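You operate a simulated robot arm through the tools that you are given. There is no shell and no other tool.

You run a simulated robot arm. Do the job below in one go: nothing can be reset, and whatever is moved stays where it is left.

## Task
Put things in order on the top of the shipping bench. At the end: the white logger from the top of the shipping bench stands where the steel tube with a black grip stood; the steel tube with a black grip stands on top of the small green block; the grey plain steel fitting from the top of the shipping bench stands where the orange rubber block stood; the orange rubber block from the top of the shipping bench stands where the white logger stood; whatever was shut is shut again. Leave all else as you found it, and nothing knocked over.

The check looks at the end state, three seconds after you hand in, the way a careful person would. Anything else that was tipped, shoved, dropped, spilled or broken makes it a failure.

## Robot
A 6-joint arm with a two-finger parallel gripper, fixed in place. Base frame: the origin is at the foot of the arm, x ahead of it, y to its left, z up; the work surface is at about z = 0. Units: m, rad, N and s.
With the tool pointing down near the work surface it reaches from about 0.16 to 0.42 m from the base axis. Its first joint turns from -1.152 to 1.152 rad. Payload 1.57 kg.
The tool frame sits at the grasp point between the pads (the TCP): z along the fingers, y along the line on which they close. The tips reach 0.03 m beyond it. The gripper opens to 0.08 m. The fingers are 0.017 m wide and 0.012 m thick; the gripper's body (0.04 by 0.082 m) begins 0.08 m behind the TCP.
Orientation is that of the tool frame in the base frame, as [roll, pitch, yaw] about the fixed x, y, z axes, in that order (R = Rz(yaw) Ry(pitch) Rx(roll)). With the fingers straight down and closing along the base's y, the tool's x points along the base's -x, its y along +y and its z along -z.

## Interface
- The arm moves only by the tool move_arm. Its argument "steps" is a list of rows, each an object (a shift or turn left out is 0, a gripper value left out holds the last) with "translation": the shift along the tool's x, y, z in m, a list of three; "rot": the turn, a rotation vector about the tool's x, y, z in rad, a list of three; "grip": the opening, from 0 (shut) to 1 (fully open). In form: [{"translation": [x, y, z], "rot": [rx, ry, rz], "grip": grip}, ...]. A call has 1 to 20 rows; each row shifts and turns the commanded pose from where the row before left it, along the tool's axes as they then stand. Rows are played at 5 a second. More than 0.05 m and 0.15 rad between two rows, or a gripper value outside its range, and nothing of the call is played. A pose out of reach is approached as far as the arm can. The call stops where the force on the tool passes 40 N (or 10 N more than at its start, if that is more) or the arm is blocked; 0.2 s more then pass. The fingers move at their own pace (about 0.153 m/s each) and stop on an object; they squeeze with about 39 N. The grip force told is the motor's: it shows also when the fingers shut on nothing. Time passes only in rows, and 0.2 s behind the last, so rows that do not move let the fingers close. It gives the time, the measured TCP pose, the force on the tool (base axes), the opening and the grip force at its end, in the units of the frame above (readings bear some noise), with the torque about the TCP (base axes, N m) and any sound that the robot's microphone picked up, and new pictures: "show" is both (left out), scene, wrist or none.
- Cameras (640 x 400 px; columns grow to the right, rows downward): "scene" is fixed at [0.0546, -0.3338, 0.4163]; the picture's right is [0.77, -0.63, 0.00], its down [-0.41, -0.50, -0.76] and it looks along [0.48, 0.59, -0.64] (base axes); focal length 216 px, centre (320, 200). "wrist" rides on the gripper at [0.072, -0.007, -0.122] in the tool frame; the picture's right is [0.09, 1.00, 0.00], its down [-0.84, 0.08, -0.54] and it looks along [-0.54, 0.05, 0.84] (tool axes); focal length 238 px, centre (320, 200). There is no depth. A picture from a camera that has moved, and an enlarged one, comes with that camera's place and axes in the base frame and with its lens.
- inspect(camera, box): a new picture of the part [left, top, right, bottom] of that camera's present view, enlarged. The clock stands still meanwhile.
- close_job(): hands the job in; it is judged then, once.

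Places have to be worked out from the pictures, the camera data and where the tool is seen. Open the gripper and draw the arm clear of the work before you hand the job in, unless the task says otherwise.

The tools are called as a command line: name --argument value ..., lists and objects as JSON in quotes. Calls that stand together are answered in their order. move_arm: Moves the arm, as the interface text tells. Its arguments: {"type":"object","properties":{"steps":{"type":"array"},"show":{"type":"string","enum":["both","scene","wrist","none"]}},"required":["steps"]} The other tools are called the same way: inspect (camera, box) takes an enlarged picture of a part of a camera's view; close_job () hands the job in.

At the start:

```text
time_s: 0.0
position: [0.2658, 0.03, 0.2628]
ee_rot: [3.141, 0.0, -3.14]
wrist_force: [-0.5, -0.1, -0.3]
ft_torque: [0.01, 0.03, 0.02]
finger_gap: 0.0799
gripper_force: 0.1
```

scene: 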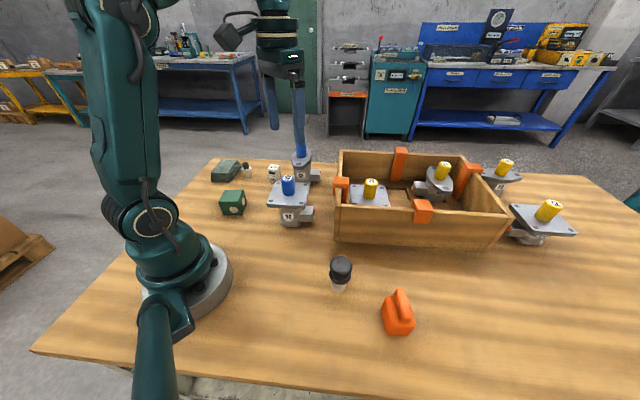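
wrist: 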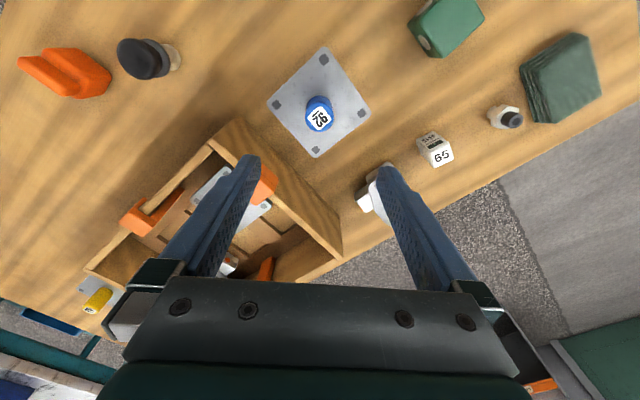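

The pictures show a wooden tray with fittings, several small objects near the far left of the bench, an orange block in front. I'll look closer at both views before moving.

inspect --camera "scene" --box '[200, 130, 360, 230]'

inspect --camera "scene" --box '[320, 130, 600, 305]'

inspect --camera "scene" --box '[290, 230, 450, 350]'

inspect --camera "wrist" --box '[380, 0, 640, 220]'

inspect --camera "wrist" --box '[0, 0, 400, 320]'

```text
4.00 times, centred on (280, 180) of scene
camera zoom: at [0.0546, -0.3338, 0.4163], right [0.77, -0.63, 0.0], down [-0.41, -0.5, -0.76], along [0.48, 0.59, -0.64], focal length 865 px, centre (480, 280)
```

zoom: 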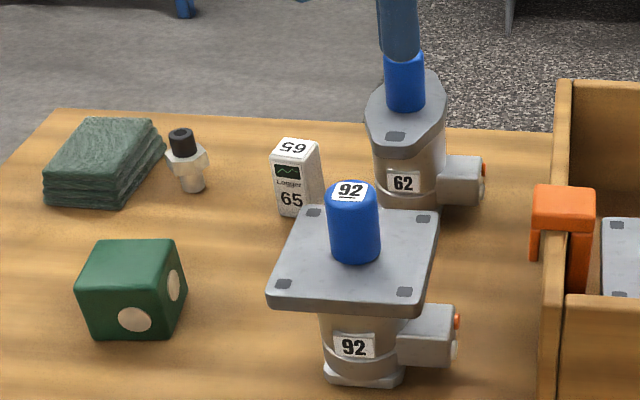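

```text
2.29 times, centred on (460, 218) of scene
camera zoom: at [0.0546, -0.3338, 0.4163], right [0.77, -0.63, 0.0], down [-0.41, -0.5, -0.76], along [0.48, 0.59, -0.64], focal length 494 px, centre (0, 160)
```

zoom: 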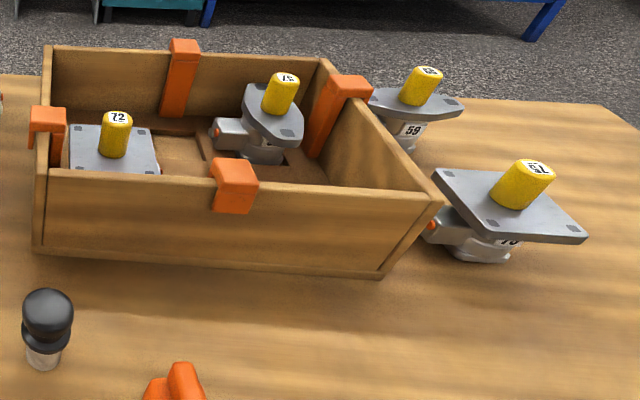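

```text
3.33 times, centred on (370, 290) of scene
camera zoom: at [0.0546, -0.3338, 0.4163], right [0.77, -0.63, 0.0], down [-0.41, -0.5, -0.76], along [0.48, 0.59, -0.64], focal length 721 px, centre (153, -100)
```

zoom: 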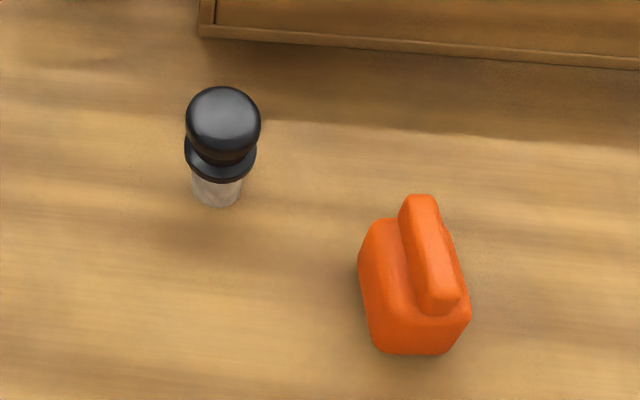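

```text
1.82 times, centred on (510, 110) of wrist
camera zoom: at [0.1934, 0.0229, 0.386], right [-0.09, 1.0, 0.0], down [0.84, 0.08, 0.54], along [0.54, 0.05, -0.84], focal length 433 px, centre (-26, 364)
```

zoom: 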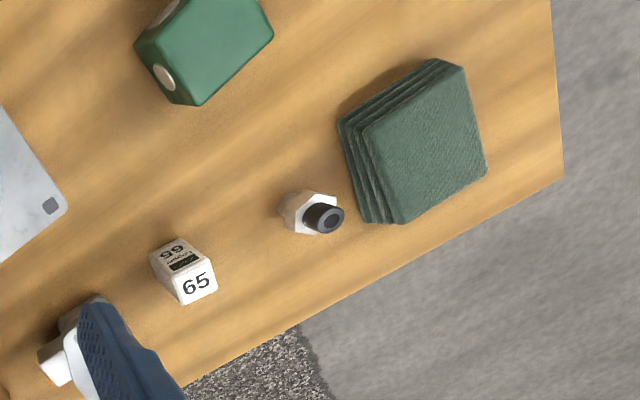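

```text
1.25 times, centred on (200, 160) of wrist
camera zoom: at [0.1934, 0.0229, 0.386], right [-0.09, 1.0, 0.0], down [0.84, 0.08, 0.54], along [0.54, 0.05, -0.84], focal length 298 px, centre (470, 250)
```

zoom: 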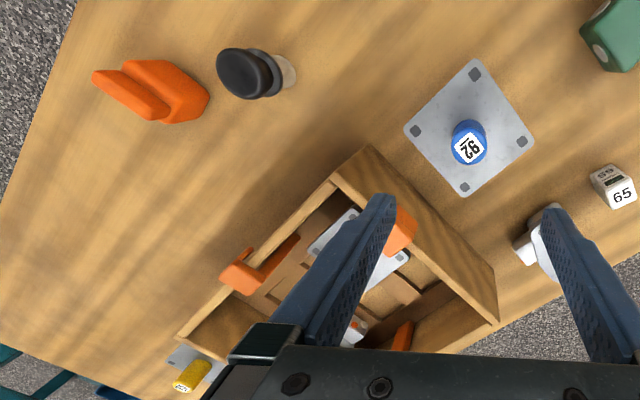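

The scene gives rough places: black-gripped tube about (0.222,-0.188), green block about (0.154,0.169), logger about (0.314,0.217), hex fitting about (0.255,0.298), orange block about (0.26,-0.307). I move high over the left side for a closer wrist look before touching anything.

move_arm --steps '[{"translation": [0.012, 0.028, 0.0], "grip": 1}, {"translation": [0.012, 0.028, 0.0]}, {"translation": [0.012, 0.028, 0.0]}, {"translation": [0.012, 0.028, 0.005]}, {"translation": [0.012, 0.028, 0.005]}, {"translation": [0.01, 0.03, 0.01]}, {"translation": [0, 0, 0]}]' --show "both"

```text
time_s: 1.6
position: [0.1956, 0.2006, 0.2427]
ee_rot: [-3.141, 0.001, 3.141]
wrist_force: [-0.5, -0.3, 0.4]
ft_torque: [0.0, 0.02, 0.0]
finger_gap: 0.08
gripper_force: 0.1
camera wrist: at [0.1234, 0.1938, 0.3663], right [-0.09, 1.0, 0.0], down [0.84, 0.08, 0.54], along [0.54, 0.05, -0.84], focal length 238 px, centre (320, 200)
```

scene: 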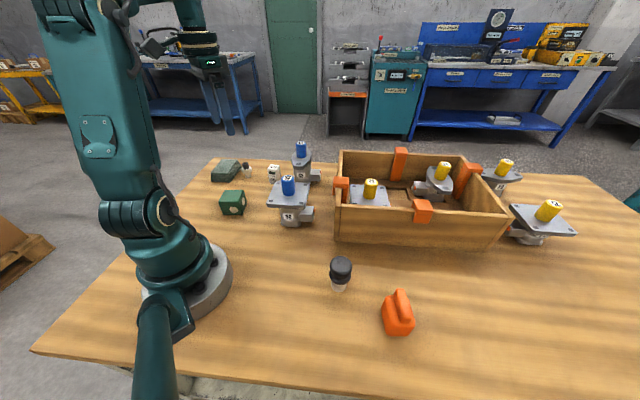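
wrist: 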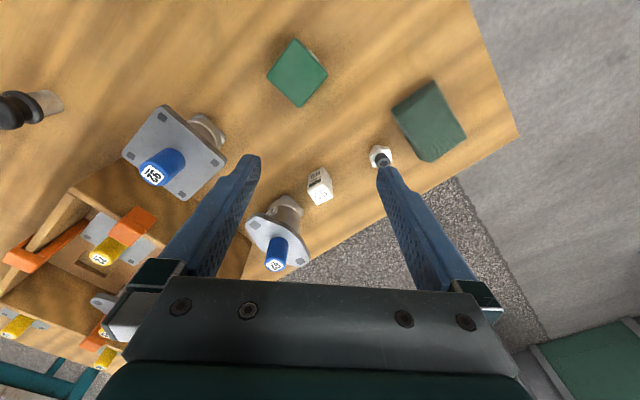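

inspect --camera "wrist" --box '[230, 20, 480, 210]'

inspect --camera "scene" --box '[200, 145, 300, 225]'

inspect --camera "scene" --box '[310, 240, 390, 304]'

inspect --camera "wrist" --box '[0, 60, 120, 150]'

```text
2.11 times, centred on (355, 115) of wrist
camera zoom: at [0.1234, 0.1938, 0.3663], right [-0.09, 1.0, 0.0], down [0.84, 0.08, 0.54], along [0.54, 0.05, -0.84], focal length 502 px, centre (246, 379)
```

zoom: 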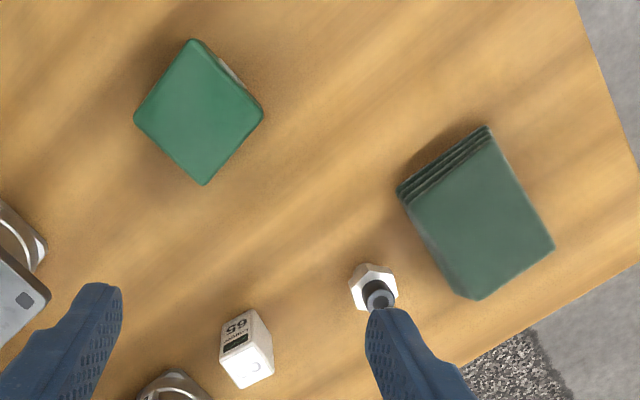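

```text
5.00 times, centred on (250, 185) of scene
camera zoom: at [0.0546, -0.3338, 0.4163], right [0.77, -0.63, 0.0], down [-0.41, -0.5, -0.76], along [0.48, 0.59, -0.64], focal length 1082 px, centre (670, 275)
```

zoom: 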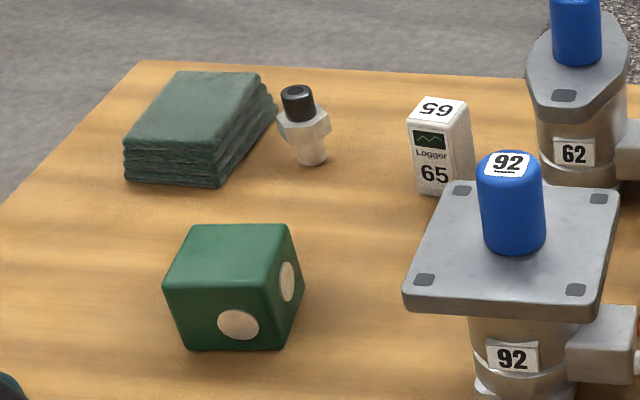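

```text
6.25 times, centred on (350, 272) of scene
camera zoom: at [0.0546, -0.3338, 0.4163], right [0.77, -0.63, 0.0], down [-0.41, -0.5, -0.76], along [0.48, 0.59, -0.64], focal length 1352 px, centre (132, -250)
```

zoom: 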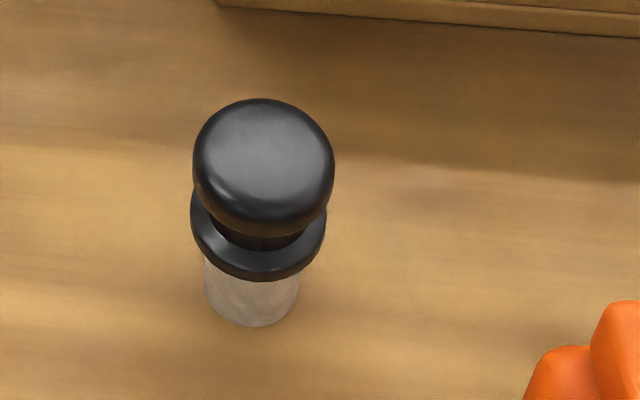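

```text
4.44 times, centred on (60, 105) of wrist
camera zoom: at [0.1234, 0.1938, 0.3663], right [-0.09, 1.0, 0.0], down [0.84, 0.08, 0.54], along [0.54, 0.05, -0.84], focal length 1059 px, centre (1476, 622)
```

zoom: 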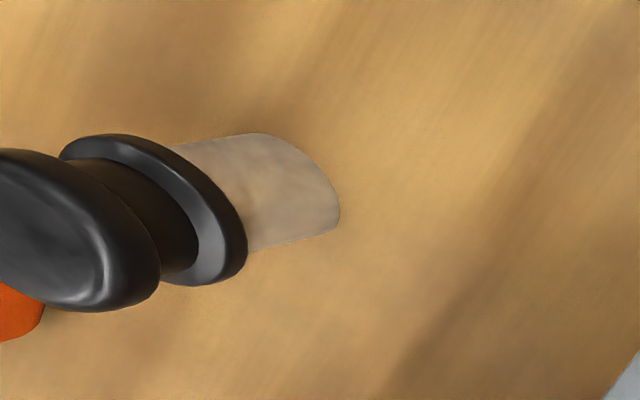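

The front object is a steel tube with a black knob (the tube with a black grip), and the unlabelled hex piece is the plain steel fitting. I lower over the left area to measure the logger, fitting and green block more exactly.

move_arm --steps '[{"translation": [-0.01, 0.01, 0.025]}, {"translation": [-0.01, 0.01, 0.03]}, {"translation": [0, 0.01, 0.03]}, {"translation": [0, 0, 0]}]' --show "wrist"

```text
time_s: 2.6
position: [0.2164, 0.2302, 0.1575]
ee_rot: [-3.141, 0.0, -3.14]
wrist_force: [0.3, -0.4, -0.4]
ft_torque: [0.0, -0.02, -0.01]
finger_gap: 0.0798
gripper_force: 0.1
camera wrist: at [0.1436, 0.2231, 0.2812], right [-0.09, 1.0, 0.0], down [0.84, 0.08, 0.54], along [0.54, 0.05, -0.84], focal length 238 px, centre (320, 200)
```

wrist: 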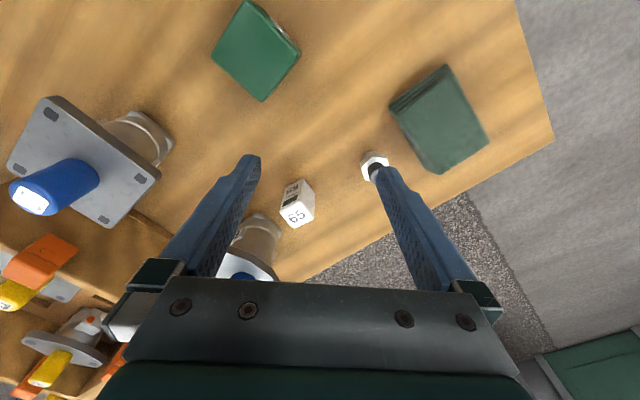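

inspect --camera "wrist" --box '[240, 130, 400, 230]'

inspect --camera "wrist" --box '[200, 0, 330, 110]'

inspect --camera "scene" --box '[260, 150, 300, 190]'

inspect --camera "scene" --box '[235, 155, 265, 185]'

inspect --camera "scene" --box '[370, 280, 430, 345]'

```text
4.00 times, centred on (320, 180) of wrist
camera zoom: at [0.1436, 0.2231, 0.2812], right [-0.09, 1.0, 0.0], down [0.84, 0.08, 0.54], along [0.54, 0.05, -0.84], focal length 953 px, centre (320, 280)
```

zoom: 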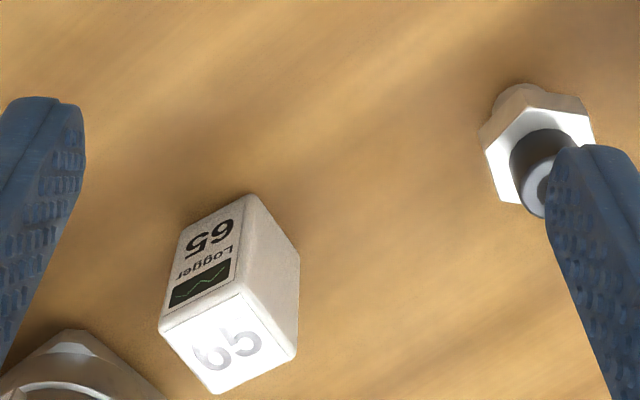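

```text
3.64 times, centred on (265, 55) of wrist
camera zoom: at [0.1436, 0.2231, 0.2812], right [-0.09, 1.0, 0.0], down [0.84, 0.08, 0.54], along [0.54, 0.05, -0.84], focal length 867 px, centre (520, 727)
```

zoom: 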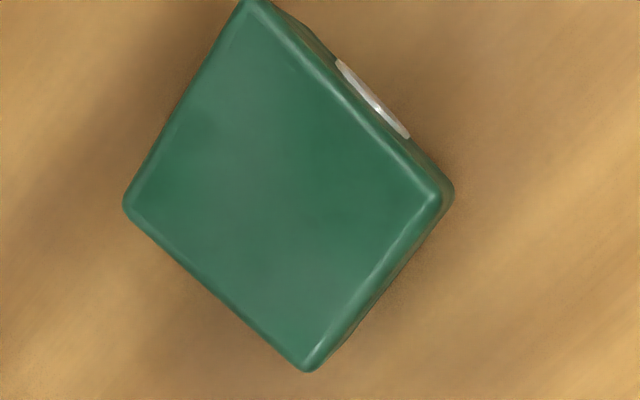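

```text
10.00 times, centred on (280, 170) of scene
camera zoom: at [0.0546, -0.3338, 0.4163], right [0.77, -0.63, 0.0], down [-0.41, -0.5, -0.76], along [0.48, 0.59, -0.64], focal length 2163 px, centre (720, 500)
```

zoom: 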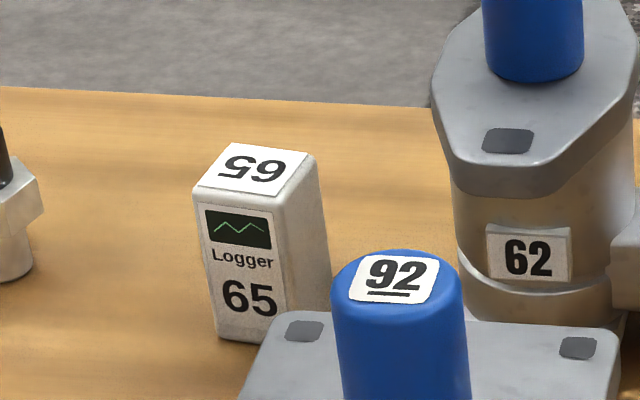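

```text
13.33 times, centred on (250, 170) of scene
camera zoom: at [0.0546, -0.3338, 0.4163], right [0.77, -0.63, 0.0], down [-0.41, -0.5, -0.76], along [0.48, 0.59, -0.64], focal length 2884 px, centre (1253, 600)
```

zoom: 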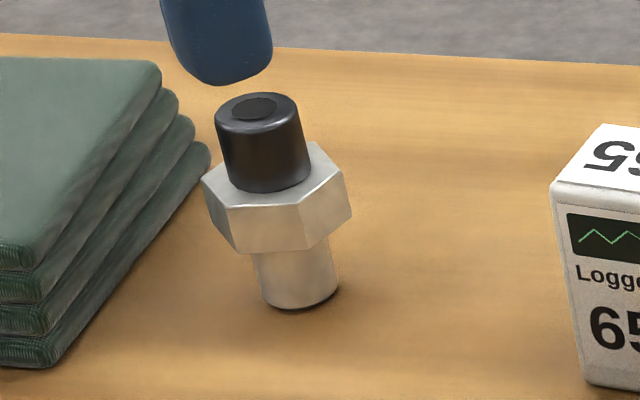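

```text
6.15 times, centred on (400, 312) of scene
camera zoom: at [0.0546, -0.3338, 0.4163], right [0.77, -0.63, 0.0], down [-0.41, -0.5, -0.76], along [0.48, 0.59, -0.64], focal length 1331 px, centre (-172, -492)
```

zoom: 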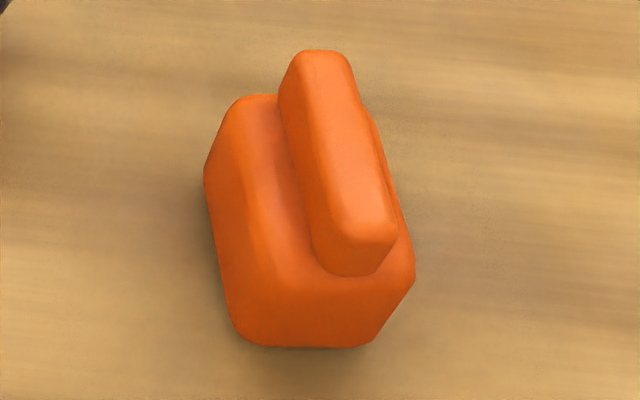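

The logger measures about 0.028 × 0.028 × 0.056 m at (0.313, 0.2115), its faces turned about 40°; green cube about 0.05 m with top centre (0.153, 0.169); fitting stem base about (0.254, 0.298). Next I rise and swing to the right side to measure the tube and the orange block.

move_arm --steps '[{"translation": [0.0, 0.0, -0.04]}, {"translation": [0.0, -0.01, -0.045]}, {"translation": [0.003, -0.04, 0]}, {"translation": [0.003, -0.04, 0]}, {"translation": [0.003, -0.04, 0]}, {"translation": [0.003, -0.04, 0]}, {"translation": [0.003, -0.04, 0]}, {"translation": [0.003, -0.04, 0]}, {"translation": [0.003, -0.04, 0]}, {"translation": [0.003, -0.04, 0]}, {"translation": [0.003, -0.04, 0]}, {"translation": [0.003, -0.04, 0]}, {"translation": [0.003, -0.04, 0.02]}, {"translation": [0, 0, 0.02]}, {"translation": [0, 0, 0]}]' --show "both"

```text
time_s: 5.8
position: [0.1843, -0.2206, 0.2034]
ee_rot: [-3.14, 0.0, -3.14]
wrist_force: [0.0, 0.4, 0.1]
ft_torque: [0.0, 0.03, 0.0]
finger_gap: 0.0799
gripper_force: 0.0
camera wrist: at [0.1121, -0.2266, 0.3273], right [-0.09, 1.0, 0.0], down [0.84, 0.08, 0.54], along [0.54, 0.05, -0.84], focal length 238 px, centre (320, 200)
```

scene: 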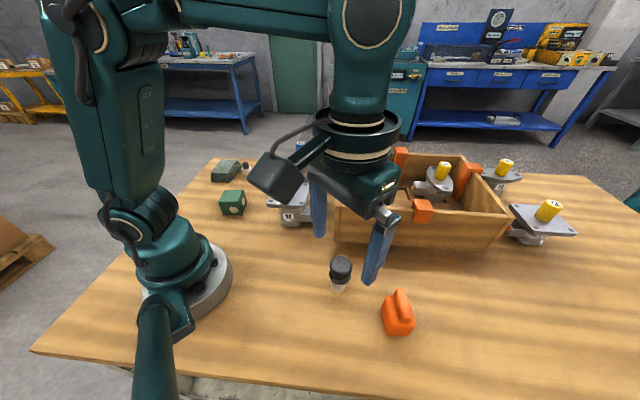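
wrist: 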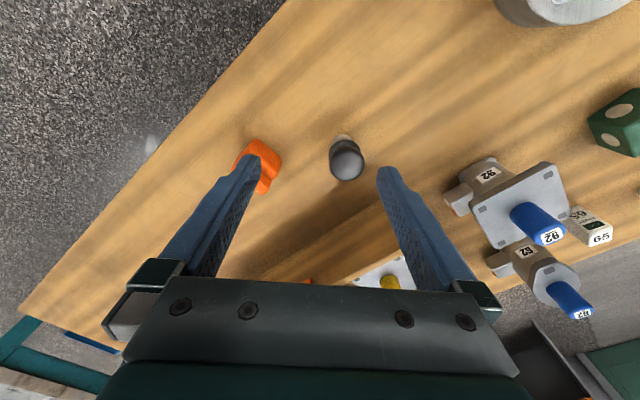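

The wrist view now shows the tube and the orange block; I enlarge both to measure them.

inspect --camera "wrist" --box '[290, 110, 400, 200]'

inspect --camera "wrist" --box '[210, 120, 310, 210]'

```text
4.44 times, centred on (345, 155) of wrist
camera zoom: at [0.1121, -0.2266, 0.3273], right [-0.09, 1.0, 0.0], down [0.84, 0.08, 0.54], along [0.54, 0.05, -0.84], focal length 1059 px, centre (209, 400)
```

zoom: 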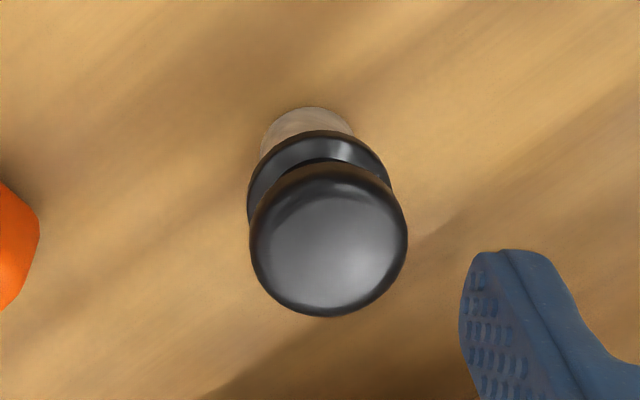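

```text
4.44 times, centred on (260, 165) of wrist
camera zoom: at [0.1121, -0.2266, 0.3273], right [-0.09, 1.0, 0.0], down [0.84, 0.08, 0.54], along [0.54, 0.05, -0.84], focal length 1059 px, centre (587, 356)
```

zoom: 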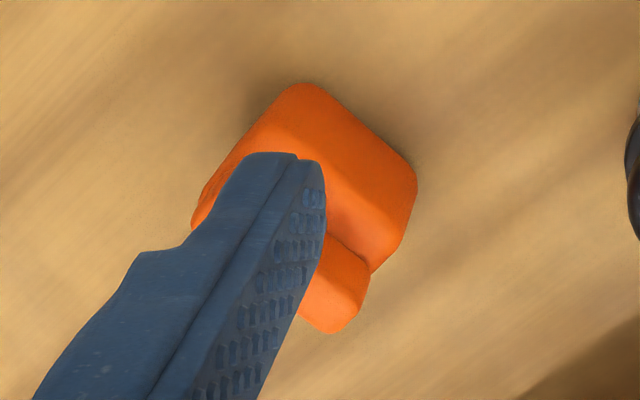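

The tube's base is about (0.2248, -0.1845), knob about 0.042 m across with its middle near z 0.07. I move above it with open fingers and stop at z about 0.13 to check centring.

move_arm --steps '[{"translation": [-0.02, 0.018, 0.0], "grip": 1}, {"translation": [-0.0205, 0.0176, 0.0]}, {"translation": [0, 0, 0.03]}, {"translation": [0, 0, 0.03]}, {"translation": [0, 0, 0.01]}, {"translation": [0, 0, 0]}]' --show "both"

```text
time_s: 7.2
position: [0.2221, -0.185, 0.1324]
ee_rot: [-3.139, 0.0, -3.141]
wrist_force: [0.2, 0.5, 0.3]
ft_torque: [-0.01, 0.0, -0.01]
finger_gap: 0.0799
gripper_force: 0.0
camera wrist: at [0.1505, -0.1923, 0.2562], right [-0.09, 1.0, 0.0], down [0.84, 0.08, 0.54], along [0.54, 0.05, -0.84], focal length 238 px, centre (320, 200)
```

scene: 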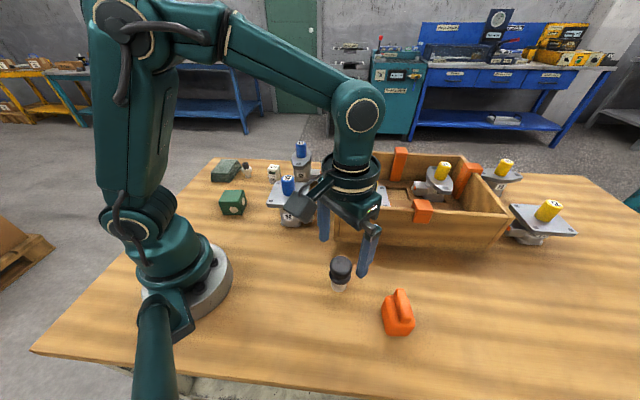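
wrist: 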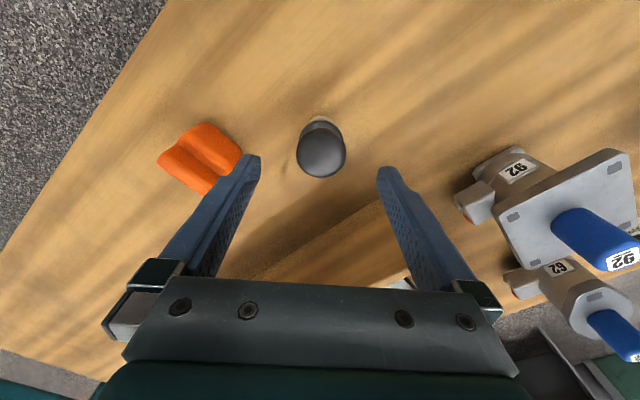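

inspect --camera "wrist" --box '[260, 100, 380, 190]'

inspect --camera "wrist" --box '[140, 100, 260, 200]'

inspect --camera "scene" --box '[310, 180, 410, 300]'

```text
4.44 times, centred on (320, 145) of wrist
camera zoom: at [0.1505, -0.1923, 0.2562], right [-0.09, 1.0, 0.0], down [0.84, 0.08, 0.54], along [0.54, 0.05, -0.84], focal length 1059 px, centre (320, 444)
```

zoom: 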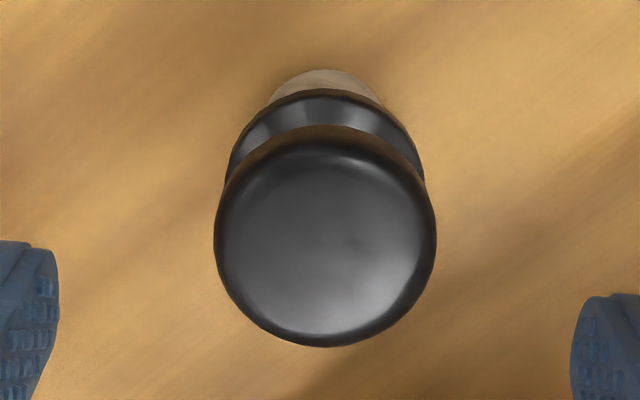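

```text
4.00 times, centred on (200, 150) of wrist
camera zoom: at [0.1505, -0.1923, 0.2562], right [-0.09, 1.0, 0.0], down [0.84, 0.08, 0.54], along [0.54, 0.05, -0.84], focal length 953 px, centre (800, 400)
```

zoom: 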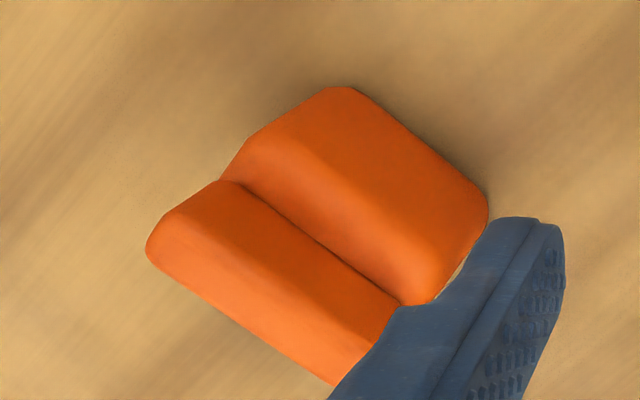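

```text
3.33 times, centred on (360, 240) of scene
camera zoom: at [0.0546, -0.3338, 0.4163], right [0.77, -0.63, 0.0], down [-0.41, -0.5, -0.76], along [0.48, 0.59, -0.64], focal length 721 px, centre (187, 67)
```

zoom: 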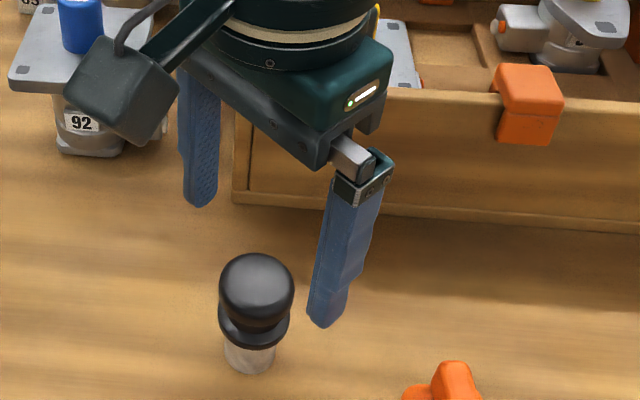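

The knob sits at about (0.2248, -0.1846), 2 mm ahead of the tool, well between the fingers. I shift by that, go down to z about 0.06 and close.

move_arm --steps '[{"translation": [-0.002, 0, 0.02]}, {"translation": [0, 0, 0.02]}, {"translation": [0, 0, 0.02]}, {"translation": [0, 0, 0.012]}, {"translation": [0, 0, 0]}]' --show "both"

```text
time_s: 8.4
position: [0.2239, -0.1853, 0.0585]
ee_rot: [-3.139, 0.001, -3.141]
wrist_force: [-0.2, -0.2, -0.1]
ft_torque: [0.0, 0.01, -0.03]
finger_gap: 0.08
gripper_force: 0.0
camera wrist: at [0.1517, -0.1922, 0.1829], right [-0.09, 1.0, 0.0], down [0.84, 0.08, 0.54], along [0.54, 0.05, -0.84], focal length 238 px, centre (320, 200)
```

scene: 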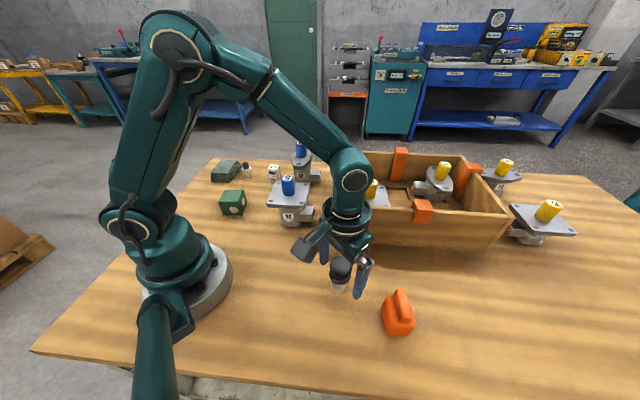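
wrist: 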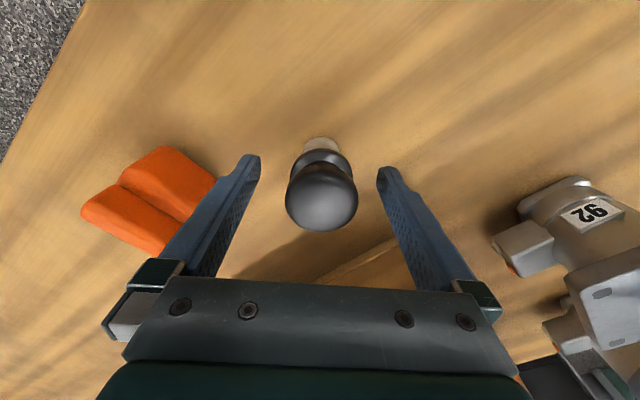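

The knob is centred between the pads near the grasp point. I close the fingers on it without moving.

move_arm --steps '[{"grip": 0}, {"grip": 0}, {"grip": 0}, {"grip": 0}]' --show "wrist"

```text
time_s: 9.4
position: [0.2245, -0.1856, 0.0592]
ee_rot: [-3.139, 0.001, -3.141]
wrist_force: [-0.6, 1.0, 0.9]
ft_torque: [0.02, -0.02, -0.01]
finger_gap: 0.041
gripper_force: 39.1
camera wrist: at [0.1517, -0.1923, 0.183], right [-0.09, 1.0, 0.0], down [0.84, 0.08, 0.54], along [0.54, 0.05, -0.84], focal length 238 px, centre (320, 200)
```

wrist: 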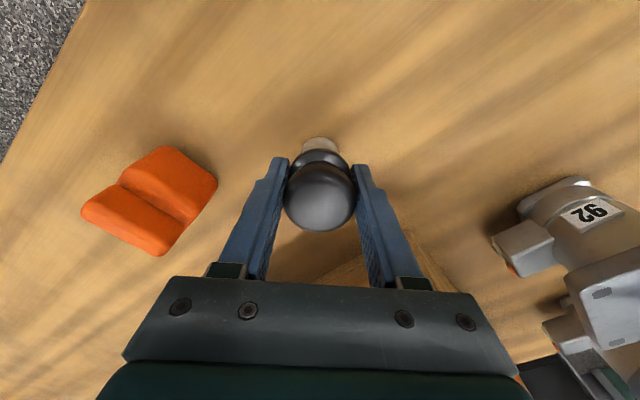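

The fingers hold the knob (gap 0.041 m). While the orange block is unobstructed in this view, I enlarge it to measure it.

inspect --camera "wrist" --box '[70, 130, 230, 270]'

inspect --camera "wrist" --box '[270, 120, 370, 240]'

```text
2.86 times, centred on (150, 200) of wrist
camera zoom: at [0.1517, -0.1923, 0.183], right [-0.09, 1.0, 0.0], down [0.84, 0.08, 0.54], along [0.54, 0.05, -0.84], focal length 681 px, centre (806, 200)
```

zoom: 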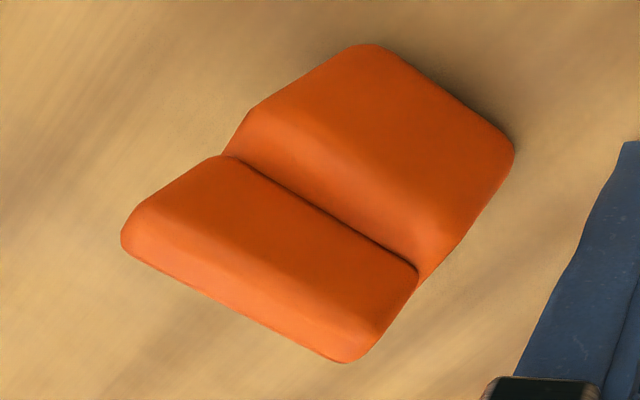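

```text
3.33 times, centred on (320, 180) of wrist
camera zoom: at [0.1517, -0.1923, 0.183], right [-0.09, 1.0, 0.0], down [0.84, 0.08, 0.54], along [0.54, 0.05, -0.84], focal length 794 px, centre (320, 267)
```

zoom: 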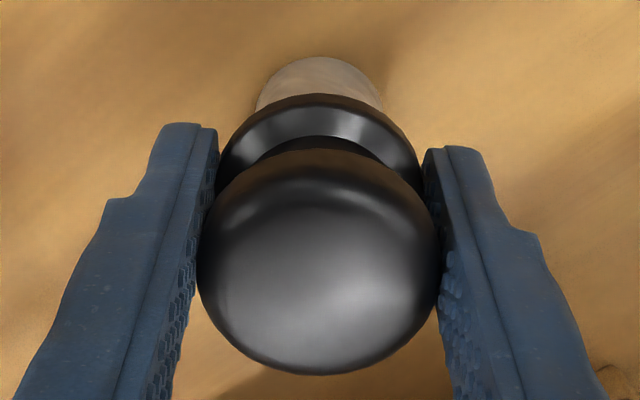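

Tube is held. I lift it high (its base well above the blue valve knobs) and carry it towards the green block.

move_arm --steps '[{"translation": [0, 0, -0.02], "grip": 0}, {"translation": [0, 0, -0.035]}, {"translation": [0, 0, -0.045]}, {"translation": [0, 0, -0.045]}, {"translation": [0, 0, -0.045]}, {"translation": [0.0065, 0.032, 0]}, {"translation": [0.0065, 0.032, 0]}, {"translation": [0.0065, 0.032, 0]}, {"translation": [0.0065, 0.032, 0]}, {"translation": [0.0065, 0.032, 0]}, {"translation": [0.0065, 0.032, 0]}, {"translation": [0.0065, 0.032, 0]}, {"translation": [0.0065, 0.032, 0]}, {"translation": [0.0065, 0.032, 0]}, {"translation": [0.0065, 0.032, 0]}, {"translation": [0.0068, 0.0346, 0]}, {"translation": [0, 0, 0]}]' --show "both"

```text
time_s: 13.0
position: [0.1544, 0.1691, 0.2515]
ee_rot: [-3.14, -0.001, -3.14]
wrist_force: [1.2, 0.4, 0.3]
ft_torque: [0.0, 0.03, 0.02]
finger_gap: 0.0
gripper_force: 21.4
camera wrist: at [0.0823, 0.1624, 0.3748], right [-0.09, 1.0, 0.0], down [0.84, 0.08, 0.54], along [0.54, 0.05, -0.84], focal length 238 px, centre (320, 200)
```

scene: 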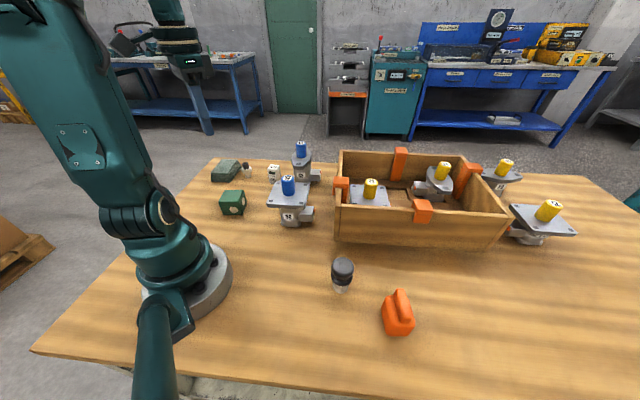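
wrist: 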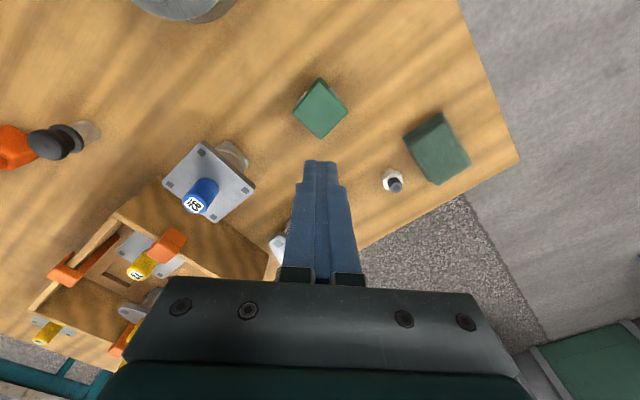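

The fingers closed empty: the tube slipped out at the lift and is still standing near its place. I enlarge the views to see exactly how it stands now.

inspect --camera "scene" --box '[310, 240, 390, 304]'

inspect --camera "wrist" --box '[0, 100, 120, 190]'

inspect --camera "scene" --box '[200, 130, 360, 230]'

```text
6.25 times, centred on (350, 272) of scene
camera zoom: at [0.0546, -0.3338, 0.4163], right [0.77, -0.63, 0.0], down [-0.41, -0.5, -0.76], along [0.48, 0.59, -0.64], focal length 1352 px, centre (132, -250)
```

zoom: 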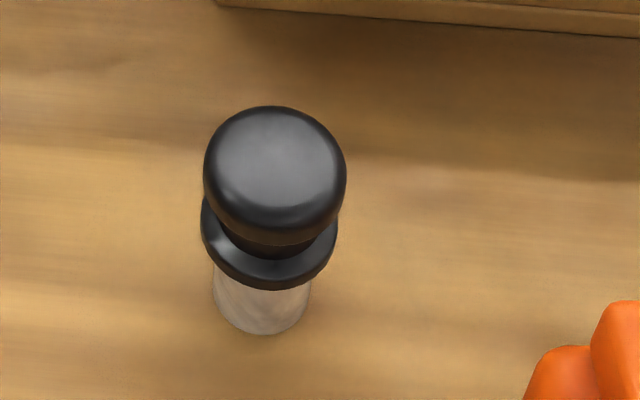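

```text
4.44 times, centred on (60, 145) of wrist
camera zoom: at [0.0823, 0.1624, 0.3748], right [-0.09, 1.0, 0.0], down [0.84, 0.08, 0.54], along [0.54, 0.05, -0.84], focal length 1059 px, centre (1476, 444)
```

zoom: 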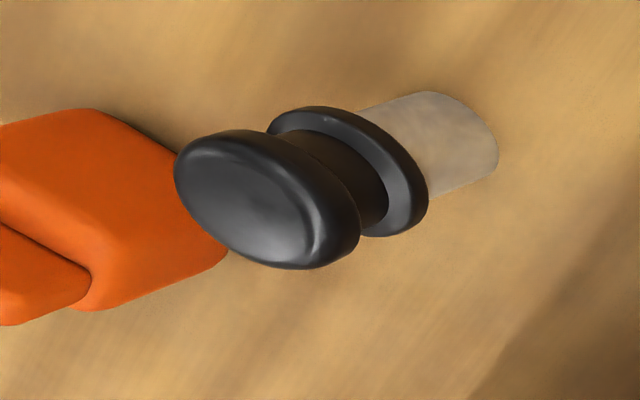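

```text
4.00 times, centred on (280, 180) of scene
camera zoom: at [0.0546, -0.3338, 0.4163], right [0.77, -0.63, 0.0], down [-0.41, -0.5, -0.76], along [0.48, 0.59, -0.64], focal length 865 px, centre (480, 280)
```

zoom: 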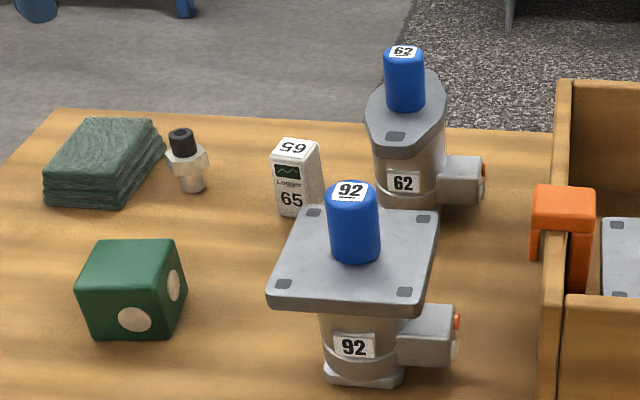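

The tube is upright, shifted about 5 mm; its original spot was (0.2248, -0.1846). Its knob is lower than I judged (top about 0.072), so I'll re-grip deeper with the pads reaching well below the knob and lift gently; first I return above it.

move_arm --steps '[{"translation": [-0.0065, -0.033, 0], "grip": 1}, {"translation": [-0.0065, -0.033, 0]}, {"translation": [-0.0065, -0.033, 0]}, {"translation": [-0.0065, -0.033, 0]}, {"translation": [-0.0065, -0.033, 0]}, {"translation": [-0.0065, -0.033, 0]}, {"translation": [-0.0065, -0.033, 0]}, {"translation": [-0.0065, -0.033, 0]}, {"translation": [-0.0065, -0.033, 0]}, {"translation": [-0.0065, -0.033, 0]}, {"translation": [-0.0054, -0.029, 0]}, {"translation": [0, 0, 0.04]}, {"translation": [0, 0, 0.04]}, {"translation": [0, 0, 0.03]}, {"translation": [0, 0, 0]}]' --show "both"

inspect --camera "wrist" --box '[260, 100, 380, 190]'

```text
time_s: 16.2
position: [0.2236, -0.1894, 0.1393]
ee_rot: [-3.14, 0.001, -3.141]
wrist_force: [-0.1, -0.3, 0.2]
ft_torque: [-0.03, -0.02, 0.03]
finger_gap: 0.0802
gripper_force: 0.1
camera wrist: at [0.1514, -0.1968, 0.264], right [-0.09, 1.0, 0.0], down [0.84, 0.08, 0.54], along [0.54, 0.05, -0.84], focal length 238 px, centre (320, 200)
```

scene: 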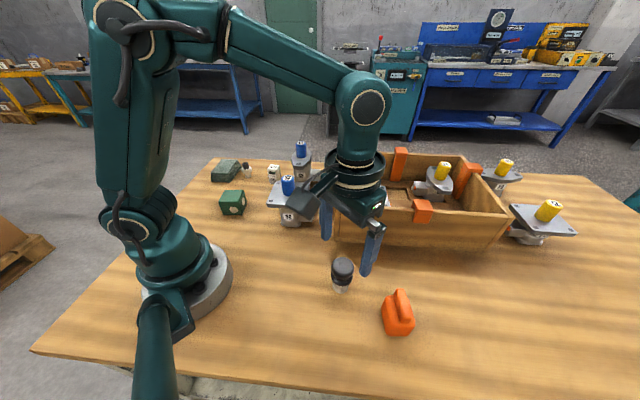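
wrist: 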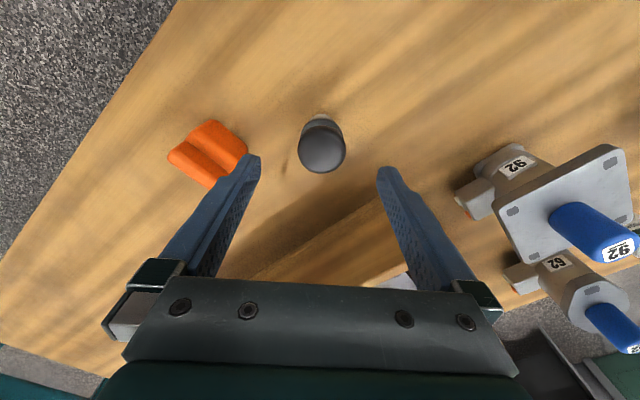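

```text
4.44 times, centred on (320, 145) of wrist
camera zoom: at [0.1514, -0.1968, 0.264], right [-0.09, 1.0, 0.0], down [0.84, 0.08, 0.54], along [0.54, 0.05, -0.84], focal length 1059 px, centre (320, 444)
```

zoom: 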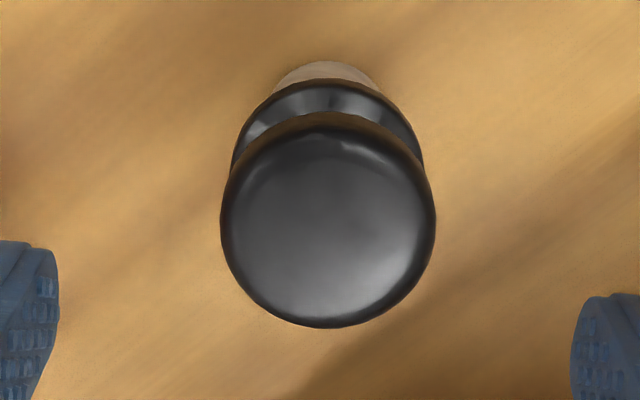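

The tube now stands at about (0.2265, -0.189) with original spot about (0.2265, -0.185). I shift 3 mm forward, go down so the tips reach about z 0.015, and close.

move_arm --steps '[{"translation": [-0.003, 0.001, 0.02]}, {"translation": [0, 0, 0.025]}, {"translation": [0, 0, 0.025]}, {"translation": [0, 0, 0.015]}, {"translation": [0, 0, 0.008]}, {"translation": [0, 0, 0]}, {"grip": 0}, {"grip": 0}, {"grip": 0}, {"grip": 0}]' --show "both"

inspect --camera "wrist" --box '[260, 110, 380, 250]'

inspect --camera "scene" --box '[310, 210, 390, 304]'

```text
time_s: 18.4
position: [0.2268, -0.1895, 0.0464]
ee_rot: [-3.14, 0.0, -3.14]
wrist_force: [-0.5, -0.2, -0.2]
ft_torque: [0.02, -0.01, 0.01]
finger_gap: 0.0404
gripper_force: 39.1
camera wrist: at [0.1543, -0.1964, 0.171], right [-0.09, 1.0, 0.0], down [0.84, 0.08, 0.54], along [0.54, 0.05, -0.84], focal length 238 px, centre (320, 200)
```

scene: 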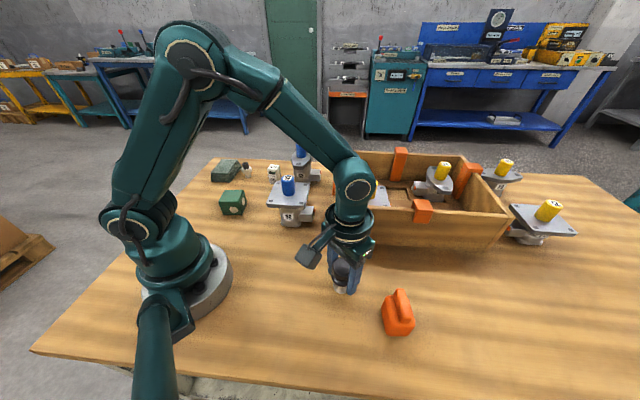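
wrist: 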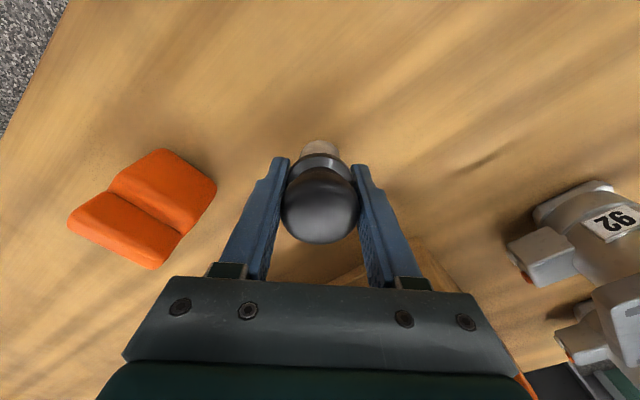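

```text
2.86 times, centred on (320, 180) of wrist
camera zoom: at [0.1543, -0.1964, 0.171], right [-0.09, 1.0, 0.0], down [0.84, 0.08, 0.54], along [0.54, 0.05, -0.84], focal length 681 px, centre (320, 257)
```

zoom: 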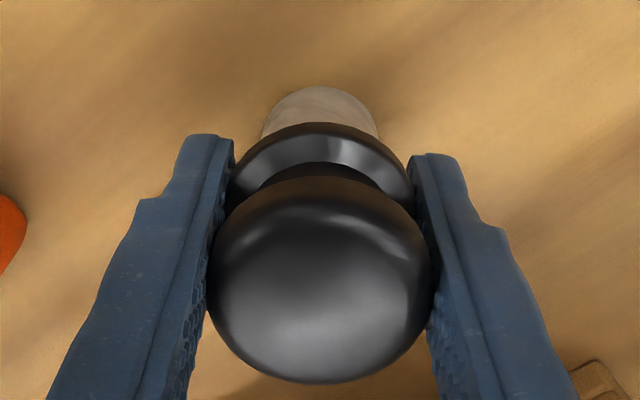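

```text
4.26 times, centred on (350, 257) of scene
camera zoom: at [0.0546, -0.3338, 0.4163], right [0.77, -0.63, 0.0], down [-0.41, -0.5, -0.76], along [0.48, 0.59, -0.64], focal length 920 px, centre (192, -43)
```

zoom: 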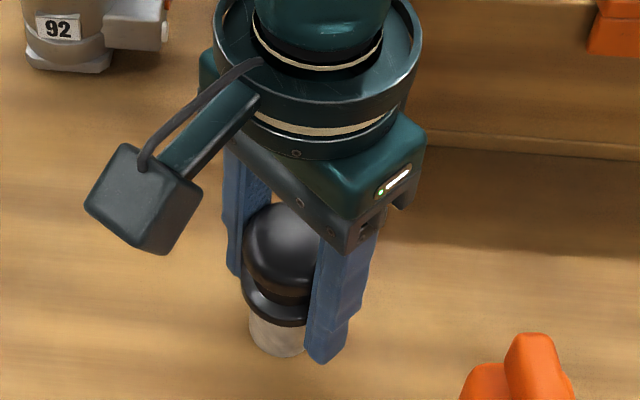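

The pads now straddle both the knob and the collar (gap 0.040 m). I lift slowly a few centimetres and check the hold.

move_arm --steps '[{"translation": [0, 0, -0.003], "grip": 0}, {"translation": [0, 0, -0.005]}, {"translation": [0, 0, -0.007]}, {"translation": [0, 0, -0.01]}, {"translation": [0, 0, -0.01]}, {"translation": [0, 0, 0]}]' --show "both"

```text
time_s: 19.8
position: [0.2264, -0.1866, 0.0821]
ee_rot: [-3.14, 0.001, -3.141]
wrist_force: [0.2, -0.2, -1.0]
ft_torque: [0.0, 0.01, -0.02]
finger_gap: 0.0404
gripper_force: 38.9
camera wrist: at [0.1539, -0.1944, 0.2063], right [-0.09, 1.0, 0.0], down [0.84, 0.08, 0.54], along [0.54, 0.05, -0.84], focal length 238 px, centre (320, 200)
```

scene: 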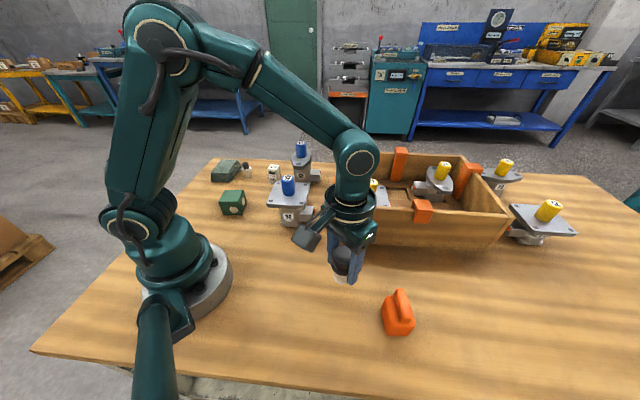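
wrist: 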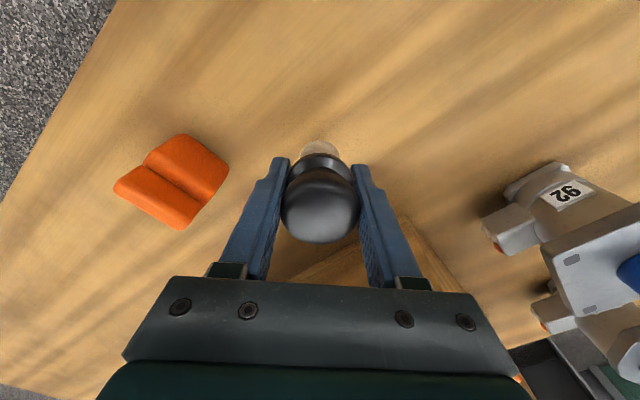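

The tube came up with the hand and hasn't slipped. I continue lifting smoothly and carry it over to above the green block at moderate speed.

move_arm --steps '[{"translation": [0, 0, -0.015], "grip": 0}, {"translation": [0, 0, -0.025]}, {"translation": [0, 0, -0.03]}, {"translation": [0, 0, -0.03]}, {"translation": [0, 0, -0.03]}, {"translation": [0.002, 0.012, -0.02]}, {"translation": [0.005, 0.024, 0]}, {"translation": [0.006, 0.03, 0]}, {"translation": [0.006, 0.03, 0]}, {"translation": [0.006, 0.03, 0]}, {"translation": [0.006, 0.03, 0]}, {"translation": [0.006, 0.03, 0]}, {"translation": [0.006, 0.03, 0]}, {"translation": [0.006, 0.03, 0]}, {"translation": [0.006, 0.03, 0]}, {"translation": [0.006, 0.03, 0]}, {"translation": [0.006, 0.026, 0]}, {"translation": [0.005, 0.018, 0]}, {"translation": [0.0022, 0.0068, 0]}, {"translation": [0, 0, 0]}]' --show "both"

```text
time_s: 24.0
position: [0.1509, 0.1701, 0.2327]
ee_rot: [-3.139, 0.0, -3.139]
wrist_force: [-0.9, 0.0, -1.8]
ft_torque: [0.01, 0.04, 0.01]
finger_gap: 0.0405
gripper_force: 38.4
camera wrist: at [0.0792, 0.1625, 0.3555], right [-0.09, 1.0, 0.0], down [0.84, 0.08, 0.54], along [0.54, 0.05, -0.84], focal length 238 px, centre (320, 200)
```

scene: 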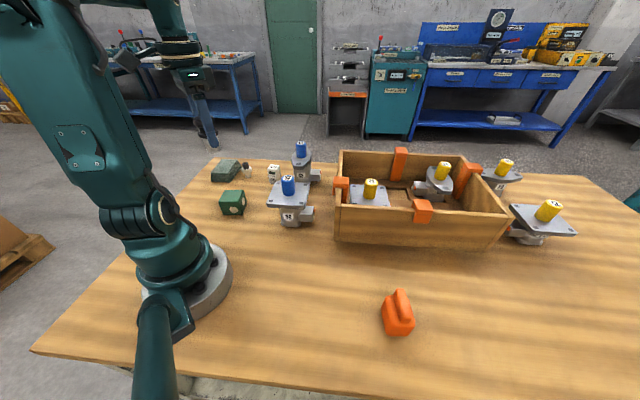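
wrist: 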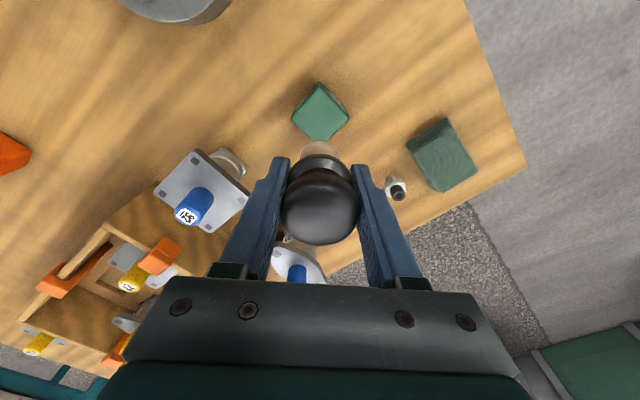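

The tube is still firmly held over the block. I enlarge the wrist view to check the block's top against the tube before lowering.

inspect --camera "wrist" --box '[270, 60, 370, 160]'

inspect --camera "scene" --box '[160, 60, 280, 230]'

```text
4.00 times, centred on (320, 110) of wrist
camera zoom: at [0.0792, 0.1625, 0.3555], right [-0.09, 1.0, 0.0], down [0.84, 0.08, 0.54], along [0.54, 0.05, -0.84], focal length 953 px, centre (320, 560)
```

zoom: 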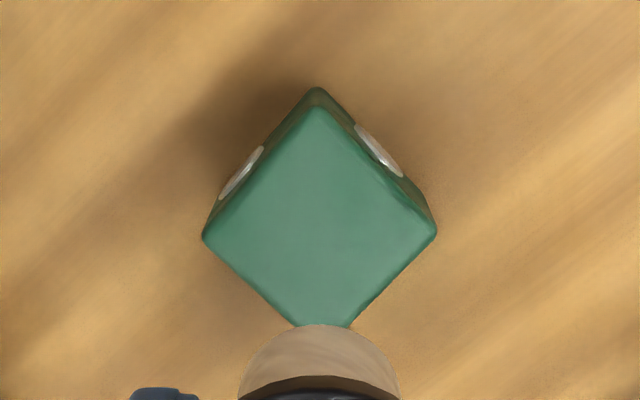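

```text
2.35 times, centred on (220, 145) of scene
camera zoom: at [0.0546, -0.3338, 0.4164], right [0.77, -0.63, 0.0], down [-0.41, -0.5, -0.76], along [0.48, 0.59, -0.64], focal length 509 px, centre (555, 329)
```

zoom: 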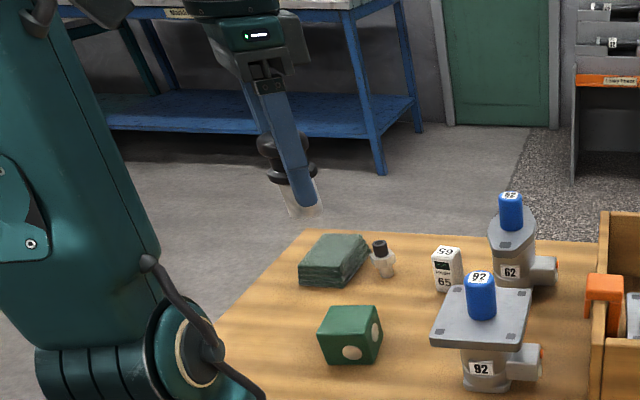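

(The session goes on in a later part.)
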